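You operate a simulated robot arm through the tools that you are given. There is no shell and no other tool. Be economical: measure what you need, move in short steps, check, and stop when the job is done.

You run a simulated robot arm. Do the job below in one go: nothing can be reset, and whatever is moved stays where it is left.

Task
Stand the yellow dust plug beside the firebrick. It goes on the side that lies toward x +0.0, y +1.0 (a direction in the base frame), with about 3 cm between them.

It is judged by the outcome, as a careful person would: the job done as asked, and still so three seconds after it is handed in. It fails if anything else is knocked over, pushed out of place, dropped, spilled or broken.

Robot
A 6-joint arm with a two-finger parallel gripper, fixed in place. Base frame: the origin is at the foot of the arm, x ahead of it, y to its left, z up; the work surface is at about z = 0.86. Readings come in m, rad, newtons and seconds.
With the tool pointing down near the work surface it reaches from about 0.26 to 0.68 m from the base axis. Its first joint turns from -1.152 to 1.152 rad. Payload 2.9 kg.
The TCP is the grasp point between the finger pads, 0.03 m short of the fingertips. In the tool frame z runs along the fingers and y along their closing line. The gripper opens to 0.11 m. The fingers are 0.02 m wide and 0.01 m thick; the gripper's body (0.048 by 0.112 m) begins 0.055 m behind the TCP.
Orientation is told as [roll, pitch, yaw] about the base's x, y, z axes, in that order, counted from this pose: with the fingers straight down and closing along the base's y, the tool's x points along the base's -x, its y along +y and its z along -z.

Tools
- The arm moves only by the tool move_arm. Its argument "rows" is a list of rows, each a list of 7 numbers: the turn, a rotation vector about the tool's x, y, z in units of 8 degrees (1.0 is 8 degrees), then the shift along the tool's x, y, z in units of 40 mm (1.0 is 40 mm), then the opening, from 0 (shut) to 1 (fully open). In form: [[ax, ay, az, x, y, z, hand], ...]. A call has 1 to 12 rows; each row shifts and turns the commanded pose from where the row before left it, along the tool's axes as they then stand. A call with a number of a shift or a turn outside -1 to 1 is refused whole. Rows are played at 5 a second. More than 0.05 m and 0.15 rad between two rows, or a gripper value outside its range, and nothing of the call is played. A pose out of reach is approached as far as the arm can. The call stops where the force on the tool passes 40 N (or 10 N more than at its start, if that is more) or the arm is blocked; 0.2 s more then pass. The fingers move at their own pace (about 0.108 m/s each) and stop on an object; they squeeze with about 38 N. The grip force told is the motor's: it shows also when the fingers shut on nothing. Time passes only in rows, and 0.2 s behind the last, so rows that do not move let the fingers close. The reply holds the time, the measured pose of the TCP, the force on the tool along the base axes, the opening and the grip force, in the units named above and with some noise.
- Cameras (640 x 400 px; columns grow to the right, rows downward): "scene" is fixed at [0.0668, 0.4224, 1.3936]; the picture's right is [-0.86, -0.52, 0.00], its down [-0.25, 0.41, -0.88] and it looks along [0.45, -0.75, -0.48] (base axes); focal length 321 px, centre (320, 200). "wrist" rides on the gripper at [-0.036, 0, -0.057] in the tool frame; the picture's right is [0.00, -1.00, 0.00], its down [0.97, 0.00, -0.24] and it looks along [0.24, 0.00, 0.97] (tool axes); focal length 218 px, centre (320, 200).
- capture(camera): a new picture of that camera. The clock stands still meanwhile.
- locate(camera, pixels): for up to 12 pixels [column, row] of the newest picture of that camera ("zoom" is the newest enlarged one), the place [x, y, z] in the base frame of the surface seen there, good to about 0.003 m. The clock stands still meanwhile.
- inspect(camera, box): a new picture of the part [left, top, right, bottom] of that camera's present view, enlarged. The clock stands still meanwhile.
- finish_job(): hands the job in; it is judged then, once.

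Keep the steps short. Do not move on a guess: measure, check each grasp and each placing, and mend mistakes. In all there are 60 turns and 20 pictures (those below and enlarged ones count). Leave the gripper open and the arm clear of the work at the hand-in unless told otherwise, and finish with a single line.

The tools are called after "Emit:" as name(argument=value, ...) on one line, values as JSON. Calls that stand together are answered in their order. move_arm: Moves the arm, as the interface text tells. Its arguments: {"type":"object","properties":{"rows":{"type":"array"}},"required":["rows"]} The other tools are called the same way: capture (camera) takes a picture; locate (camera, pixels) gives the place of the surface under pixels of a picture; inspect (camera, box) takes an enlarged picture of a part of a camera's view; finish_job () hands the job in.

At the start:

```text
t: 0.0
position: [0.4005, -0.1468, 1.171]
tcp_rot: [0.0, -0.001, 0.0]
wrist_force: [-0.3, 0.9, -1.0]
finger_gap: 0.1099
grip_force: 0.0
```

scene: 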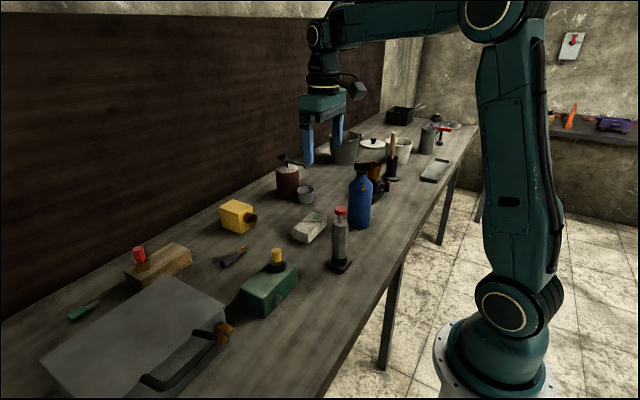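
wrist: 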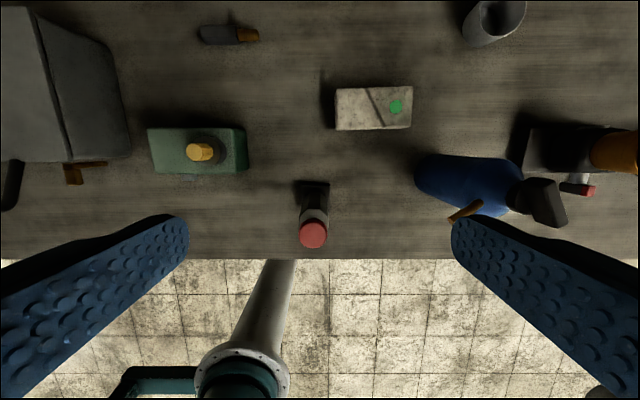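

I see a pale brick near (309,228), a green block with a yellow plug at (277,256), and a yellow body at (237,216). I'll enlarge these to identify them.

Emit:
inspect(camera="scene", box=[200, 180, 360, 320])

Emit:
inspect(camera="wrist", box=[130, 60, 430, 260])

```text
2.86 times, centred on (280, 250) of scene
```

zoom: 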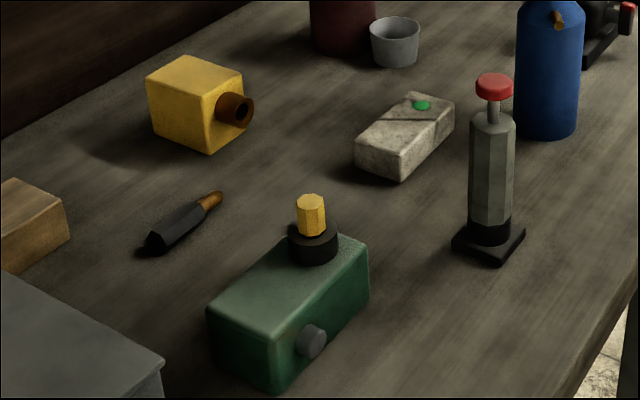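

```text
2.00 times, centred on (280, 160) of wrist
```

zoom: 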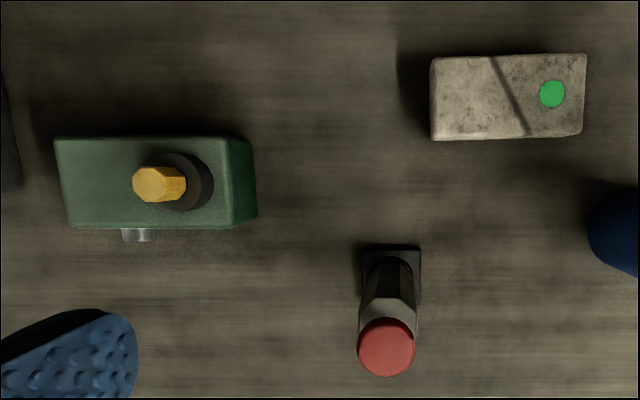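

The plug is the yellow octagonal pin in the black collar on the green box, and the firebrick is the pale one with the green dot. I'll measure both in the wrist zoom: plug top (158,184), collar, box, brick corners, and table.

Emit:
locate(camera="zoom", pixels=[[150, 184], [166, 172], [182, 185], [200, 185], [100, 185], [436, 62], [582, 60], [578, 132], [436, 134], [340, 100], [385, 345], [552, 94]])

Emit:
capture(camera="scene")

```text
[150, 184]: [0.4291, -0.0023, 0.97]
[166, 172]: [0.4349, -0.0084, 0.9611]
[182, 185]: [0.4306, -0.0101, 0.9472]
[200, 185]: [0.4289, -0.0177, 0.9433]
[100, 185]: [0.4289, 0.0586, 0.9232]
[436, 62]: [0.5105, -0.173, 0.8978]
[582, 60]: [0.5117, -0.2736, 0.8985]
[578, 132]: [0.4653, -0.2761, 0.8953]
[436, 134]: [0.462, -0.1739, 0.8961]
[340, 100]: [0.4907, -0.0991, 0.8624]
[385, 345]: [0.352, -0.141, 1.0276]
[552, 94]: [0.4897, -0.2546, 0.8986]
```

```text
15 pictures are left
```

scene: 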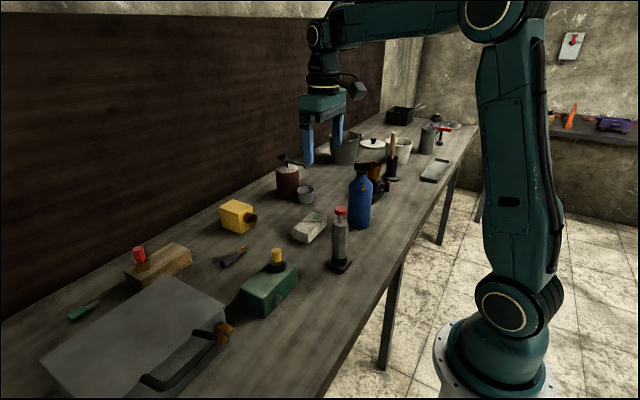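

Brick: x 0.462–0.511, y −0.275 to −0.172, top 0.897. The plug tip is near (0.430, −0.007, 0.972), the collar top at 0.943 and the table at 0.862. I'll move to about 9 cm above the plug for a close look.

Emit:
move_arm(rows=[[0, 0, 0, -0.19, 0.86, 0.5, 1], [0, 0, 0, -0.19, 0.86, 0.5, 1], [0, 0, 0, -0.19, 0.86, 0.5, 1], [0, 0, 0, -0.19, 0.86, 0.5, 1], [0, 0, 0, 0, 0, 0, 0.5], [0, 0, 0, 0, 0, 0, 0.5]])

Emit:
capture(camera="wrist")

Emit:
inspect(camera="scene", box=[245, 235, 309, 275])

```text
t: 1.4
position: [0.4316, -0.0085, 1.0915]
tcp_rot: [-0.001, -0.001, 0.0]
wrist_force: [-0.2, -0.7, -0.2]
finger_gap: 0.0549
grip_force: 0.1
```

```text
14 pictures are left
```

wrist: 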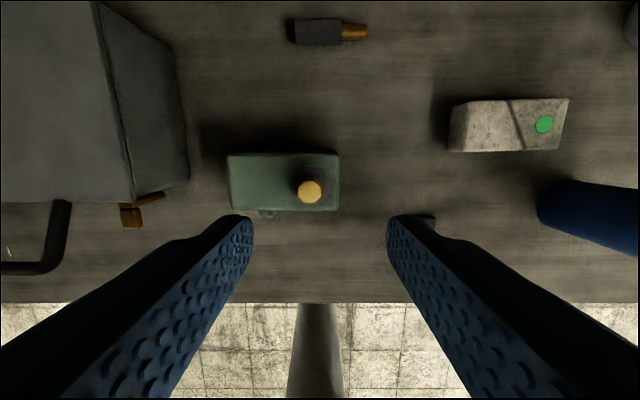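

```text
10.00 times, centred on (277, 255) of scene
```

zoom: 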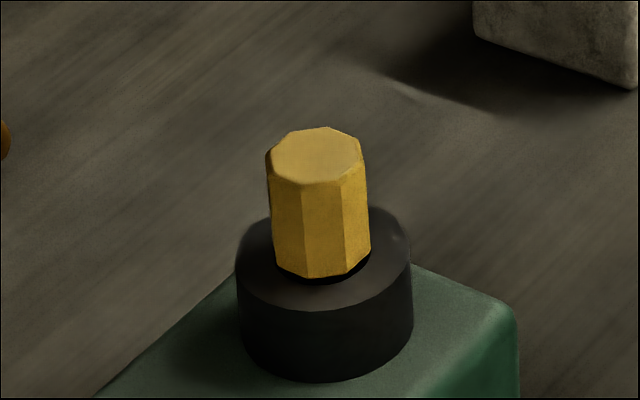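

The plug stands loosely in the collar. I'll locate the zoom's plug top (318,155), its rim points, side points and collar points.

Emit:
locate(camera="zoom", pixels=[[318, 155], [272, 150], [360, 155], [320, 132], [312, 180], [290, 250], [325, 265], [360, 240], [255, 270], [320, 295], [395, 260], [322, 360]])

Emit:
locate(camera="wrist", pixels=[[310, 188], [301, 191], [319, 191], [310, 182], [310, 199]])

```text
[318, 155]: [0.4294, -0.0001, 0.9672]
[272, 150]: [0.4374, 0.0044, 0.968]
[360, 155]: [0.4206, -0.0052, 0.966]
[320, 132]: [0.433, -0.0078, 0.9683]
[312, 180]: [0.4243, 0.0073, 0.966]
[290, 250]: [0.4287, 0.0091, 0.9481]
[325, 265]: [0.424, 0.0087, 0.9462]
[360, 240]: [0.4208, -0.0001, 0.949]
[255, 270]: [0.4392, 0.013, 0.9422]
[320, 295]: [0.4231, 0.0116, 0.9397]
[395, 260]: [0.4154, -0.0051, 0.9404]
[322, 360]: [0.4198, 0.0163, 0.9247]
```

```text
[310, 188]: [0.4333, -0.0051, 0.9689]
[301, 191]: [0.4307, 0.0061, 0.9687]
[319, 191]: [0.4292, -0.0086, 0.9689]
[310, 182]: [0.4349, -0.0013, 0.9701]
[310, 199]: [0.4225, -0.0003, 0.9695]
```

Plug centre is (0.429, −0.0005), about 18 mm across, top at 0.968; collar top at 0.941. I'll centre and go down to TCP 0.976, which puts the fingertips at about 0.946, just above the collar.

Emit:
move_arm(rows=[[0, 0, 0, 0.065, 0.2, 0.3, 0.5], [0, 0, 0, 0, 0, 0.8, 0.5], [0, 0, 0, 0, 0, 0.8, 0.5], [0, 0, 0, 0, 0, 0.6, 0.4], [0, 0, 0, 0, 0, 0.37, 0.4], [0, 0, 0, 0, 0, 0, 0.4]])

Emit:
inspect(camera="scene", box=[229, 220, 325, 280])

```text
t: 2.8
position: [0.4284, -0.0023, 0.976]
tcp_rot: [0.0, -0.001, 0.0]
wrist_force: [-0.4, -0.2, 0.1]
finger_gap: 0.044
grip_force: 0.1
```

```text
6.67 times, centred on (277, 250) of scene
```

zoom: 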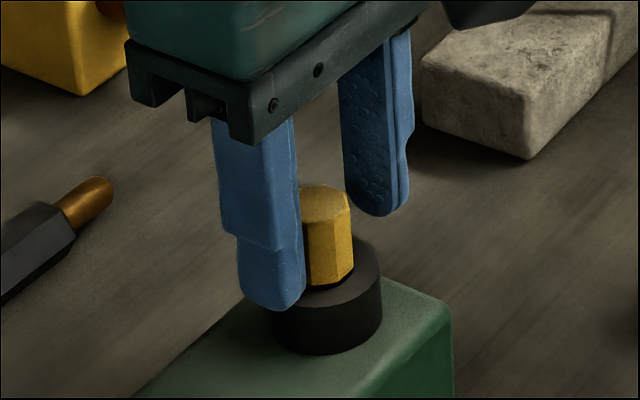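

The fingers straddle the plug above the collar. I'll nudge +1.5 mm in y and close.

Emit:
move_arm(rows=[[0, 0, 0, 0, 0.04, 0, 0.3], [0, 0, 0, 0, 0, 0, 0.22], [0, 0, 0, 0, 0, 0, 0], [0, 0, 0, 0, 0, 0, 0], [0, 0, 0, 0, 0, 0, 0]])

```text
t: 4.0
position: [0.4277, -0.0001, 0.9767]
tcp_rot: [0.0, 0.001, 0.001]
wrist_force: [0.4, 0.2, 0.2]
finger_gap: 0.0183
grip_force: 38.2
```

Gripped at 18.3 mm, as expected. I'll pull up straight and slowly, about 2 cm, and watch the force.

Emit:
move_arm(rows=[[0, 0, 0, 0, 0, -0.12, 0], [0, 0, 0, 0, 0, -0.12, 0], [0, 0, 0, 0, 0, -0.12, 0], [0, 0, 0, 0, 0, -0.12, 0]])

Emit:
inspect(camera="scene", box=[229, 220, 325, 280])

```text
t: 5.0
position: [0.4285, -0.0006, 0.9967]
tcp_rot: [0.0, 0.0, 0.0]
wrist_force: [0.8, 0.2, -1.0]
finger_gap: 0.0188
grip_force: 38.2
```

```text
6.67 times, centred on (277, 250) of scene
```

zoom: 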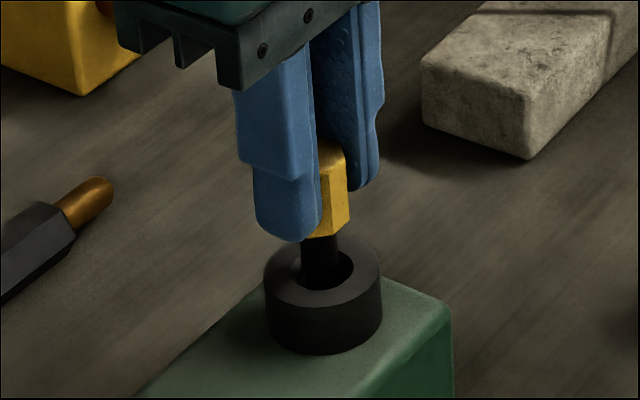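

The yellow head comes out with a dark stem below, and the box hasn't moved. I'll raise another 6 cm and view the whole stem.

Emit:
move_arm(rows=[[0, 0, 0, 0, 0, -0.3, 0], [0, 0, 0, 0, 0, -0.3, 0], [0, 0, 0, 0, 0, -0.3, 0], [0, 0, 0, 0, 0, -0.6, 0], [0, 0, 0, 0, 0, 0, 0]])

Emit:
inspect(camera="scene", box=[237, 210, 317, 260])

```text
t: 6.2
position: [0.4286, -0.0008, 1.0562]
tcp_rot: [0.0, 0.0, 0.0]
wrist_force: [-0.1, -0.1, -0.9]
finger_gap: 0.0186
grip_force: 38.1
```

```text
8.00 times, centred on (277, 235) of scene
```

zoom: 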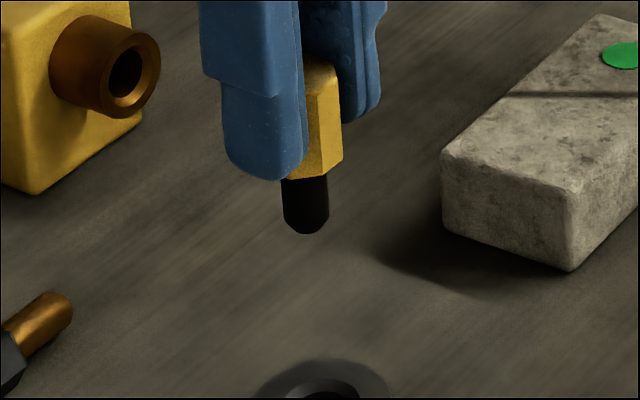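

The stem has a chamfered end. I'll measure it: tip (306,230), stem sides, and the yellow lower edge (312,178).

Emit:
locate(camera="zoom", pixels=[[306, 229], [305, 215], [288, 200], [325, 200], [315, 177], [318, 120], [315, 70], [288, 216], [325, 216], [305, 190], [460, 150], [560, 265]])

Emit:
inspect(camera="scene", box=[261, 222, 293, 242])

```text
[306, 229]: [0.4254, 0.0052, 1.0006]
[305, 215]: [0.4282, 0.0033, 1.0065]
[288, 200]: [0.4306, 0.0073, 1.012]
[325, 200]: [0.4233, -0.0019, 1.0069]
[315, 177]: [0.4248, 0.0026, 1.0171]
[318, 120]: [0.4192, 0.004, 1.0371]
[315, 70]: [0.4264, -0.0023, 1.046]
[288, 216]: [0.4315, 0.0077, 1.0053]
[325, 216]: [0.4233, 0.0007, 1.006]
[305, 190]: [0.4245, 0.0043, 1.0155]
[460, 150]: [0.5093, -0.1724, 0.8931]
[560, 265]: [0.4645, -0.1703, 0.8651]
```

```text
16.00 times, centred on (277, 232) of scene
```

zoom: 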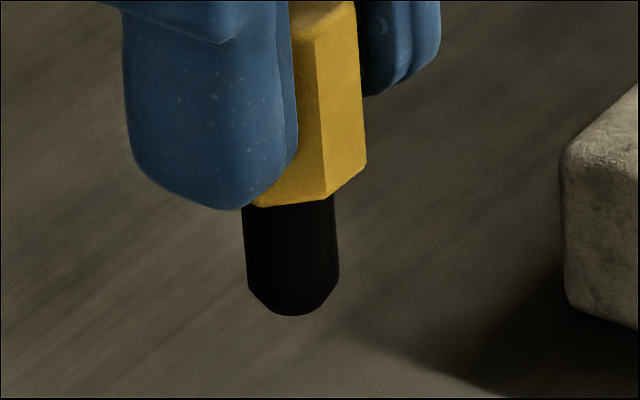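

The plug's bottom is 56 mm below the TCP, and the stem has a flat end. The target centre is (0.487, −0.132): brick face at −0.171, plus 30 mm, plus 9 mm radius. I'll move over it, then lower to TCP about 0.935.

Emit:
move_arm(rows=[[0, 0, 0, -0.365, -0.82, 0, 0], [0, 0, 0, -0.365, -0.82, 0, 0], [0, 0, 0, -0.365, -0.82, 0, 0], [0, 0, 0, -0.365, -0.82, 0, 0], [0, 0, 0, 0, 0, 0, 0], [0, 0, 0, 0, 0, 0.7, 0], [0, 0, 0, 0, 0, 0.7, 0], [0, 0, 0, 0, 0, 0.7, 0], [0, 0, 0, 0, 0, 0.5, 0], [0, 0, 0, 0, 0, 0.4, 0], [0, 0, 0, 0, 0, 0, 0]])

Emit:
inspect(camera="scene", box=[258, 200, 338, 250])

```text
t: 8.6
position: [0.4864, -0.13, 0.9353]
tcp_rot: [0.0, 0.001, 0.0]
wrist_force: [-0.4, -1.1, -0.3]
finger_gap: 0.0186
grip_force: 37.7
```

```text
8.00 times, centred on (298, 225) of scene
```

zoom: 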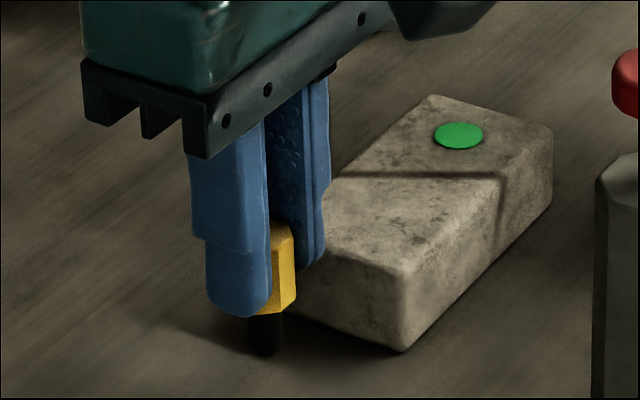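

It's well placed. About 17 mm remain, so I'll lower 13 mm and check the force.

Emit:
move_arm(rows=[[0, 0, 0, 0, 0, 0.15, 0], [0, 0, 0, 0, 0, 0.1, 0], [0, 0, 0, 0, 0, 0.075, 0], [0, 0, 0, 0, 0, 0, 0]])

```text
t: 9.6
position: [0.4879, -0.1309, 0.9231]
tcp_rot: [0.0, 0.0, -0.001]
wrist_force: [0.0, -0.6, -0.4]
finger_gap: 0.0186
grip_force: 38.0
```

No contact yet. I'll go down 1 mm at a time.

Emit:
move_arm(rows=[[0, 0, 0, 0, 0, 0.025, 0], [0, 0, 0, 0, 0, 0.025, 0], [0, 0, 0, 0, 0, 0.025, 0], [0, 0, 0, 0, 0, 0, 0]])

```text
t: 10.6
position: [0.4876, -0.1297, 0.9205]
tcp_rot: [-0.001, 0.001, -0.001]
wrist_force: [0.4, 0.0, -0.1]
finger_gap: 0.0187
grip_force: 38.0
```

Emit:
move_arm(rows=[[0, 0, 0, 0, 0, 0.025, 0], [0, 0, 0, 0, 0, 0.025, 0], [0, 0, 0, 0, 0, 0, 0]])

Emit:
inspect(camera="scene", box=[271, 222, 311, 247])

```text
t: 11.4
position: [0.4871, -0.1308, 0.9168]
tcp_rot: [0.0, 0.001, 0.001]
wrist_force: [0.1, -0.6, 0.5]
finger_gap: 0.0186
grip_force: 37.8
```

```text
16.00 times, centred on (291, 234) of scene
```

zoom: 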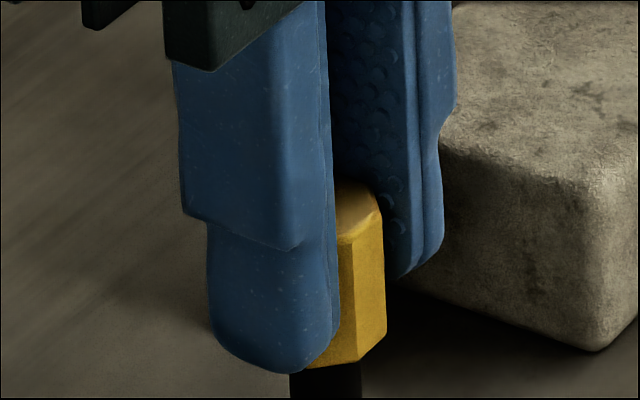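

No clear contact force yet (noise is about 1 N). I'll continue at 0.5–1 mm per row.

Emit:
move_arm(rows=[[0, 0, 0, 0, 0, 0.0125, 0], [0, 0, 0, 0, 0, 0.0125, 0], [0, 0, 0, 0, 0, 0, 0]])

```text
t: 12.2
position: [0.4875, -0.1309, 0.9165]
tcp_rot: [0.001, 0.0, 0.001]
wrist_force: [0.1, -0.3, -0.6]
finger_gap: 0.0186
grip_force: 37.9
```

Emit:
move_arm(rows=[[0, 0, 0, 0, 0, 0.0125, 0], [0, 0, 0, 0, 0, 0.0125, 0], [0, 0, 0, 0, 0, 0, 0]])

```text
t: 13.0
position: [0.4876, -0.1312, 0.9171]
tcp_rot: [0.0, -0.002, 0.0]
wrist_force: [-2.1, 0.7, 9.0]
finger_gap: 0.0184
grip_force: 37.9
```

The table pushes back with 9 N, so the plug is on the surface. I'll ease off 0.4 mm and open the fingers gently to about 33 mm, which stays clear of the brick.

Emit:
move_arm(rows=[[0, 0, 0, 0, 0, -0.01, 0], [0, 0, 0, 0, 0, 0, 0], [0, 0, 0, 0, 0, 0, 0.18], [0, 0, 0, 0, 0, 0, 0.2], [0, 0, 0, 0, 0, 0, 0.24], [0, 0, 0, 0, 0, 0, 0.3], [0, 0, 0, 0, 0, 0, 0.3]])

Emit:
inspect(camera="scene", box=[258, 210, 322, 250])

```text
t: 14.6
position: [0.4875, -0.1312, 0.916]
tcp_rot: [-0.001, 0.0, 0.001]
wrist_force: [0.9, -0.3, -0.5]
finger_gap: 0.0329
grip_force: 0.1
```

```text
10.00 times, centred on (290, 230) of scene
```

zoom: 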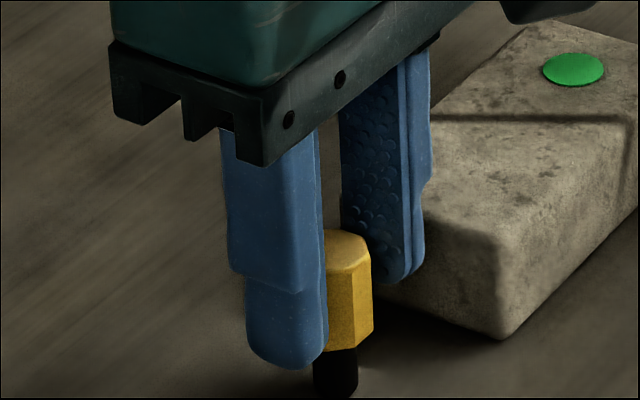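

The plug stands free. I'll rise straight up, then open fully and check.

Emit:
move_arm(rows=[[0, 0, 0, 0, 0, -0.2, 0.3], [0, 0, 0, 0, 0, -0.4, 0.3], [0, 0, 0, 0, 0, -0.7, 0.3], [0, 0, 0, 0, 0, -0.9, 0.3], [0, 0, 0, 0, 0, -0.9, 0.3], [0, 0, 0, 0, 0, -0.9, 1], [0, 0, 0, 0, 0, -0.9, 1], [0, 0, 0, 0, 0, -0.9, 1], [0, 0, 0, 0, 0, 0, 1]])

Emit:
inspect(camera="scene", box=[258, 210, 322, 250])

Emit:
capture(camera="scene")

```text
t: 16.6
position: [0.487, -0.1296, 1.1463]
tcp_rot: [0.0, 0.0, 0.0]
wrist_force: [-0.1, 1.5, -0.2]
finger_gap: 0.1102
grip_force: 0.0
```

```text
10.00 times, centred on (290, 230) of scene
```

zoom: 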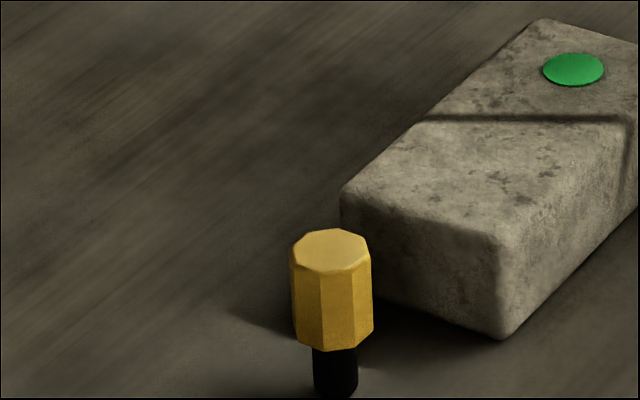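

```text
4 pictures are left
```

scene: 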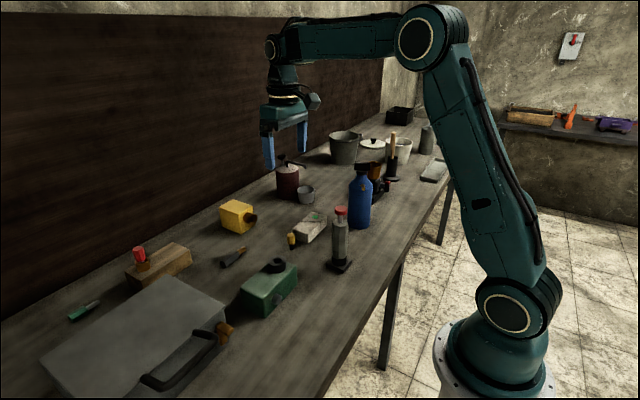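

The plug stands upright and everything else is in place. I'll confirm the gap in the zoom: plug top (332,250), its rim, and the brick's near face.

Emit:
locate(camera="zoom", pixels=[[332, 250], [335, 232], [325, 268], [296, 250], [368, 250], [420, 250], [460, 270], [400, 280]])

```text
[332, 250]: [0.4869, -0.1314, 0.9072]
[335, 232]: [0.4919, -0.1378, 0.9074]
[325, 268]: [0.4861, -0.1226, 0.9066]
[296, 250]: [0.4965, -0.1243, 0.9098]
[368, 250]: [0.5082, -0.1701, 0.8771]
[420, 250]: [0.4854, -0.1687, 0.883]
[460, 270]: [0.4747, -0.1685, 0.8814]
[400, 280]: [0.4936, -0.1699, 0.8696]
```

The plug's centre is at y −0.131 and the brick face at −0.169, so the gap is about 29 mm. The gripper is open and the arm is clear, so I'll hand in.

Emit:
finish_job()

```text
The job is handed in.
```

The yellow dust plug stands upright on its stem on the +y side of the firebrick, about 3 cm from it, and nothing else was moved.
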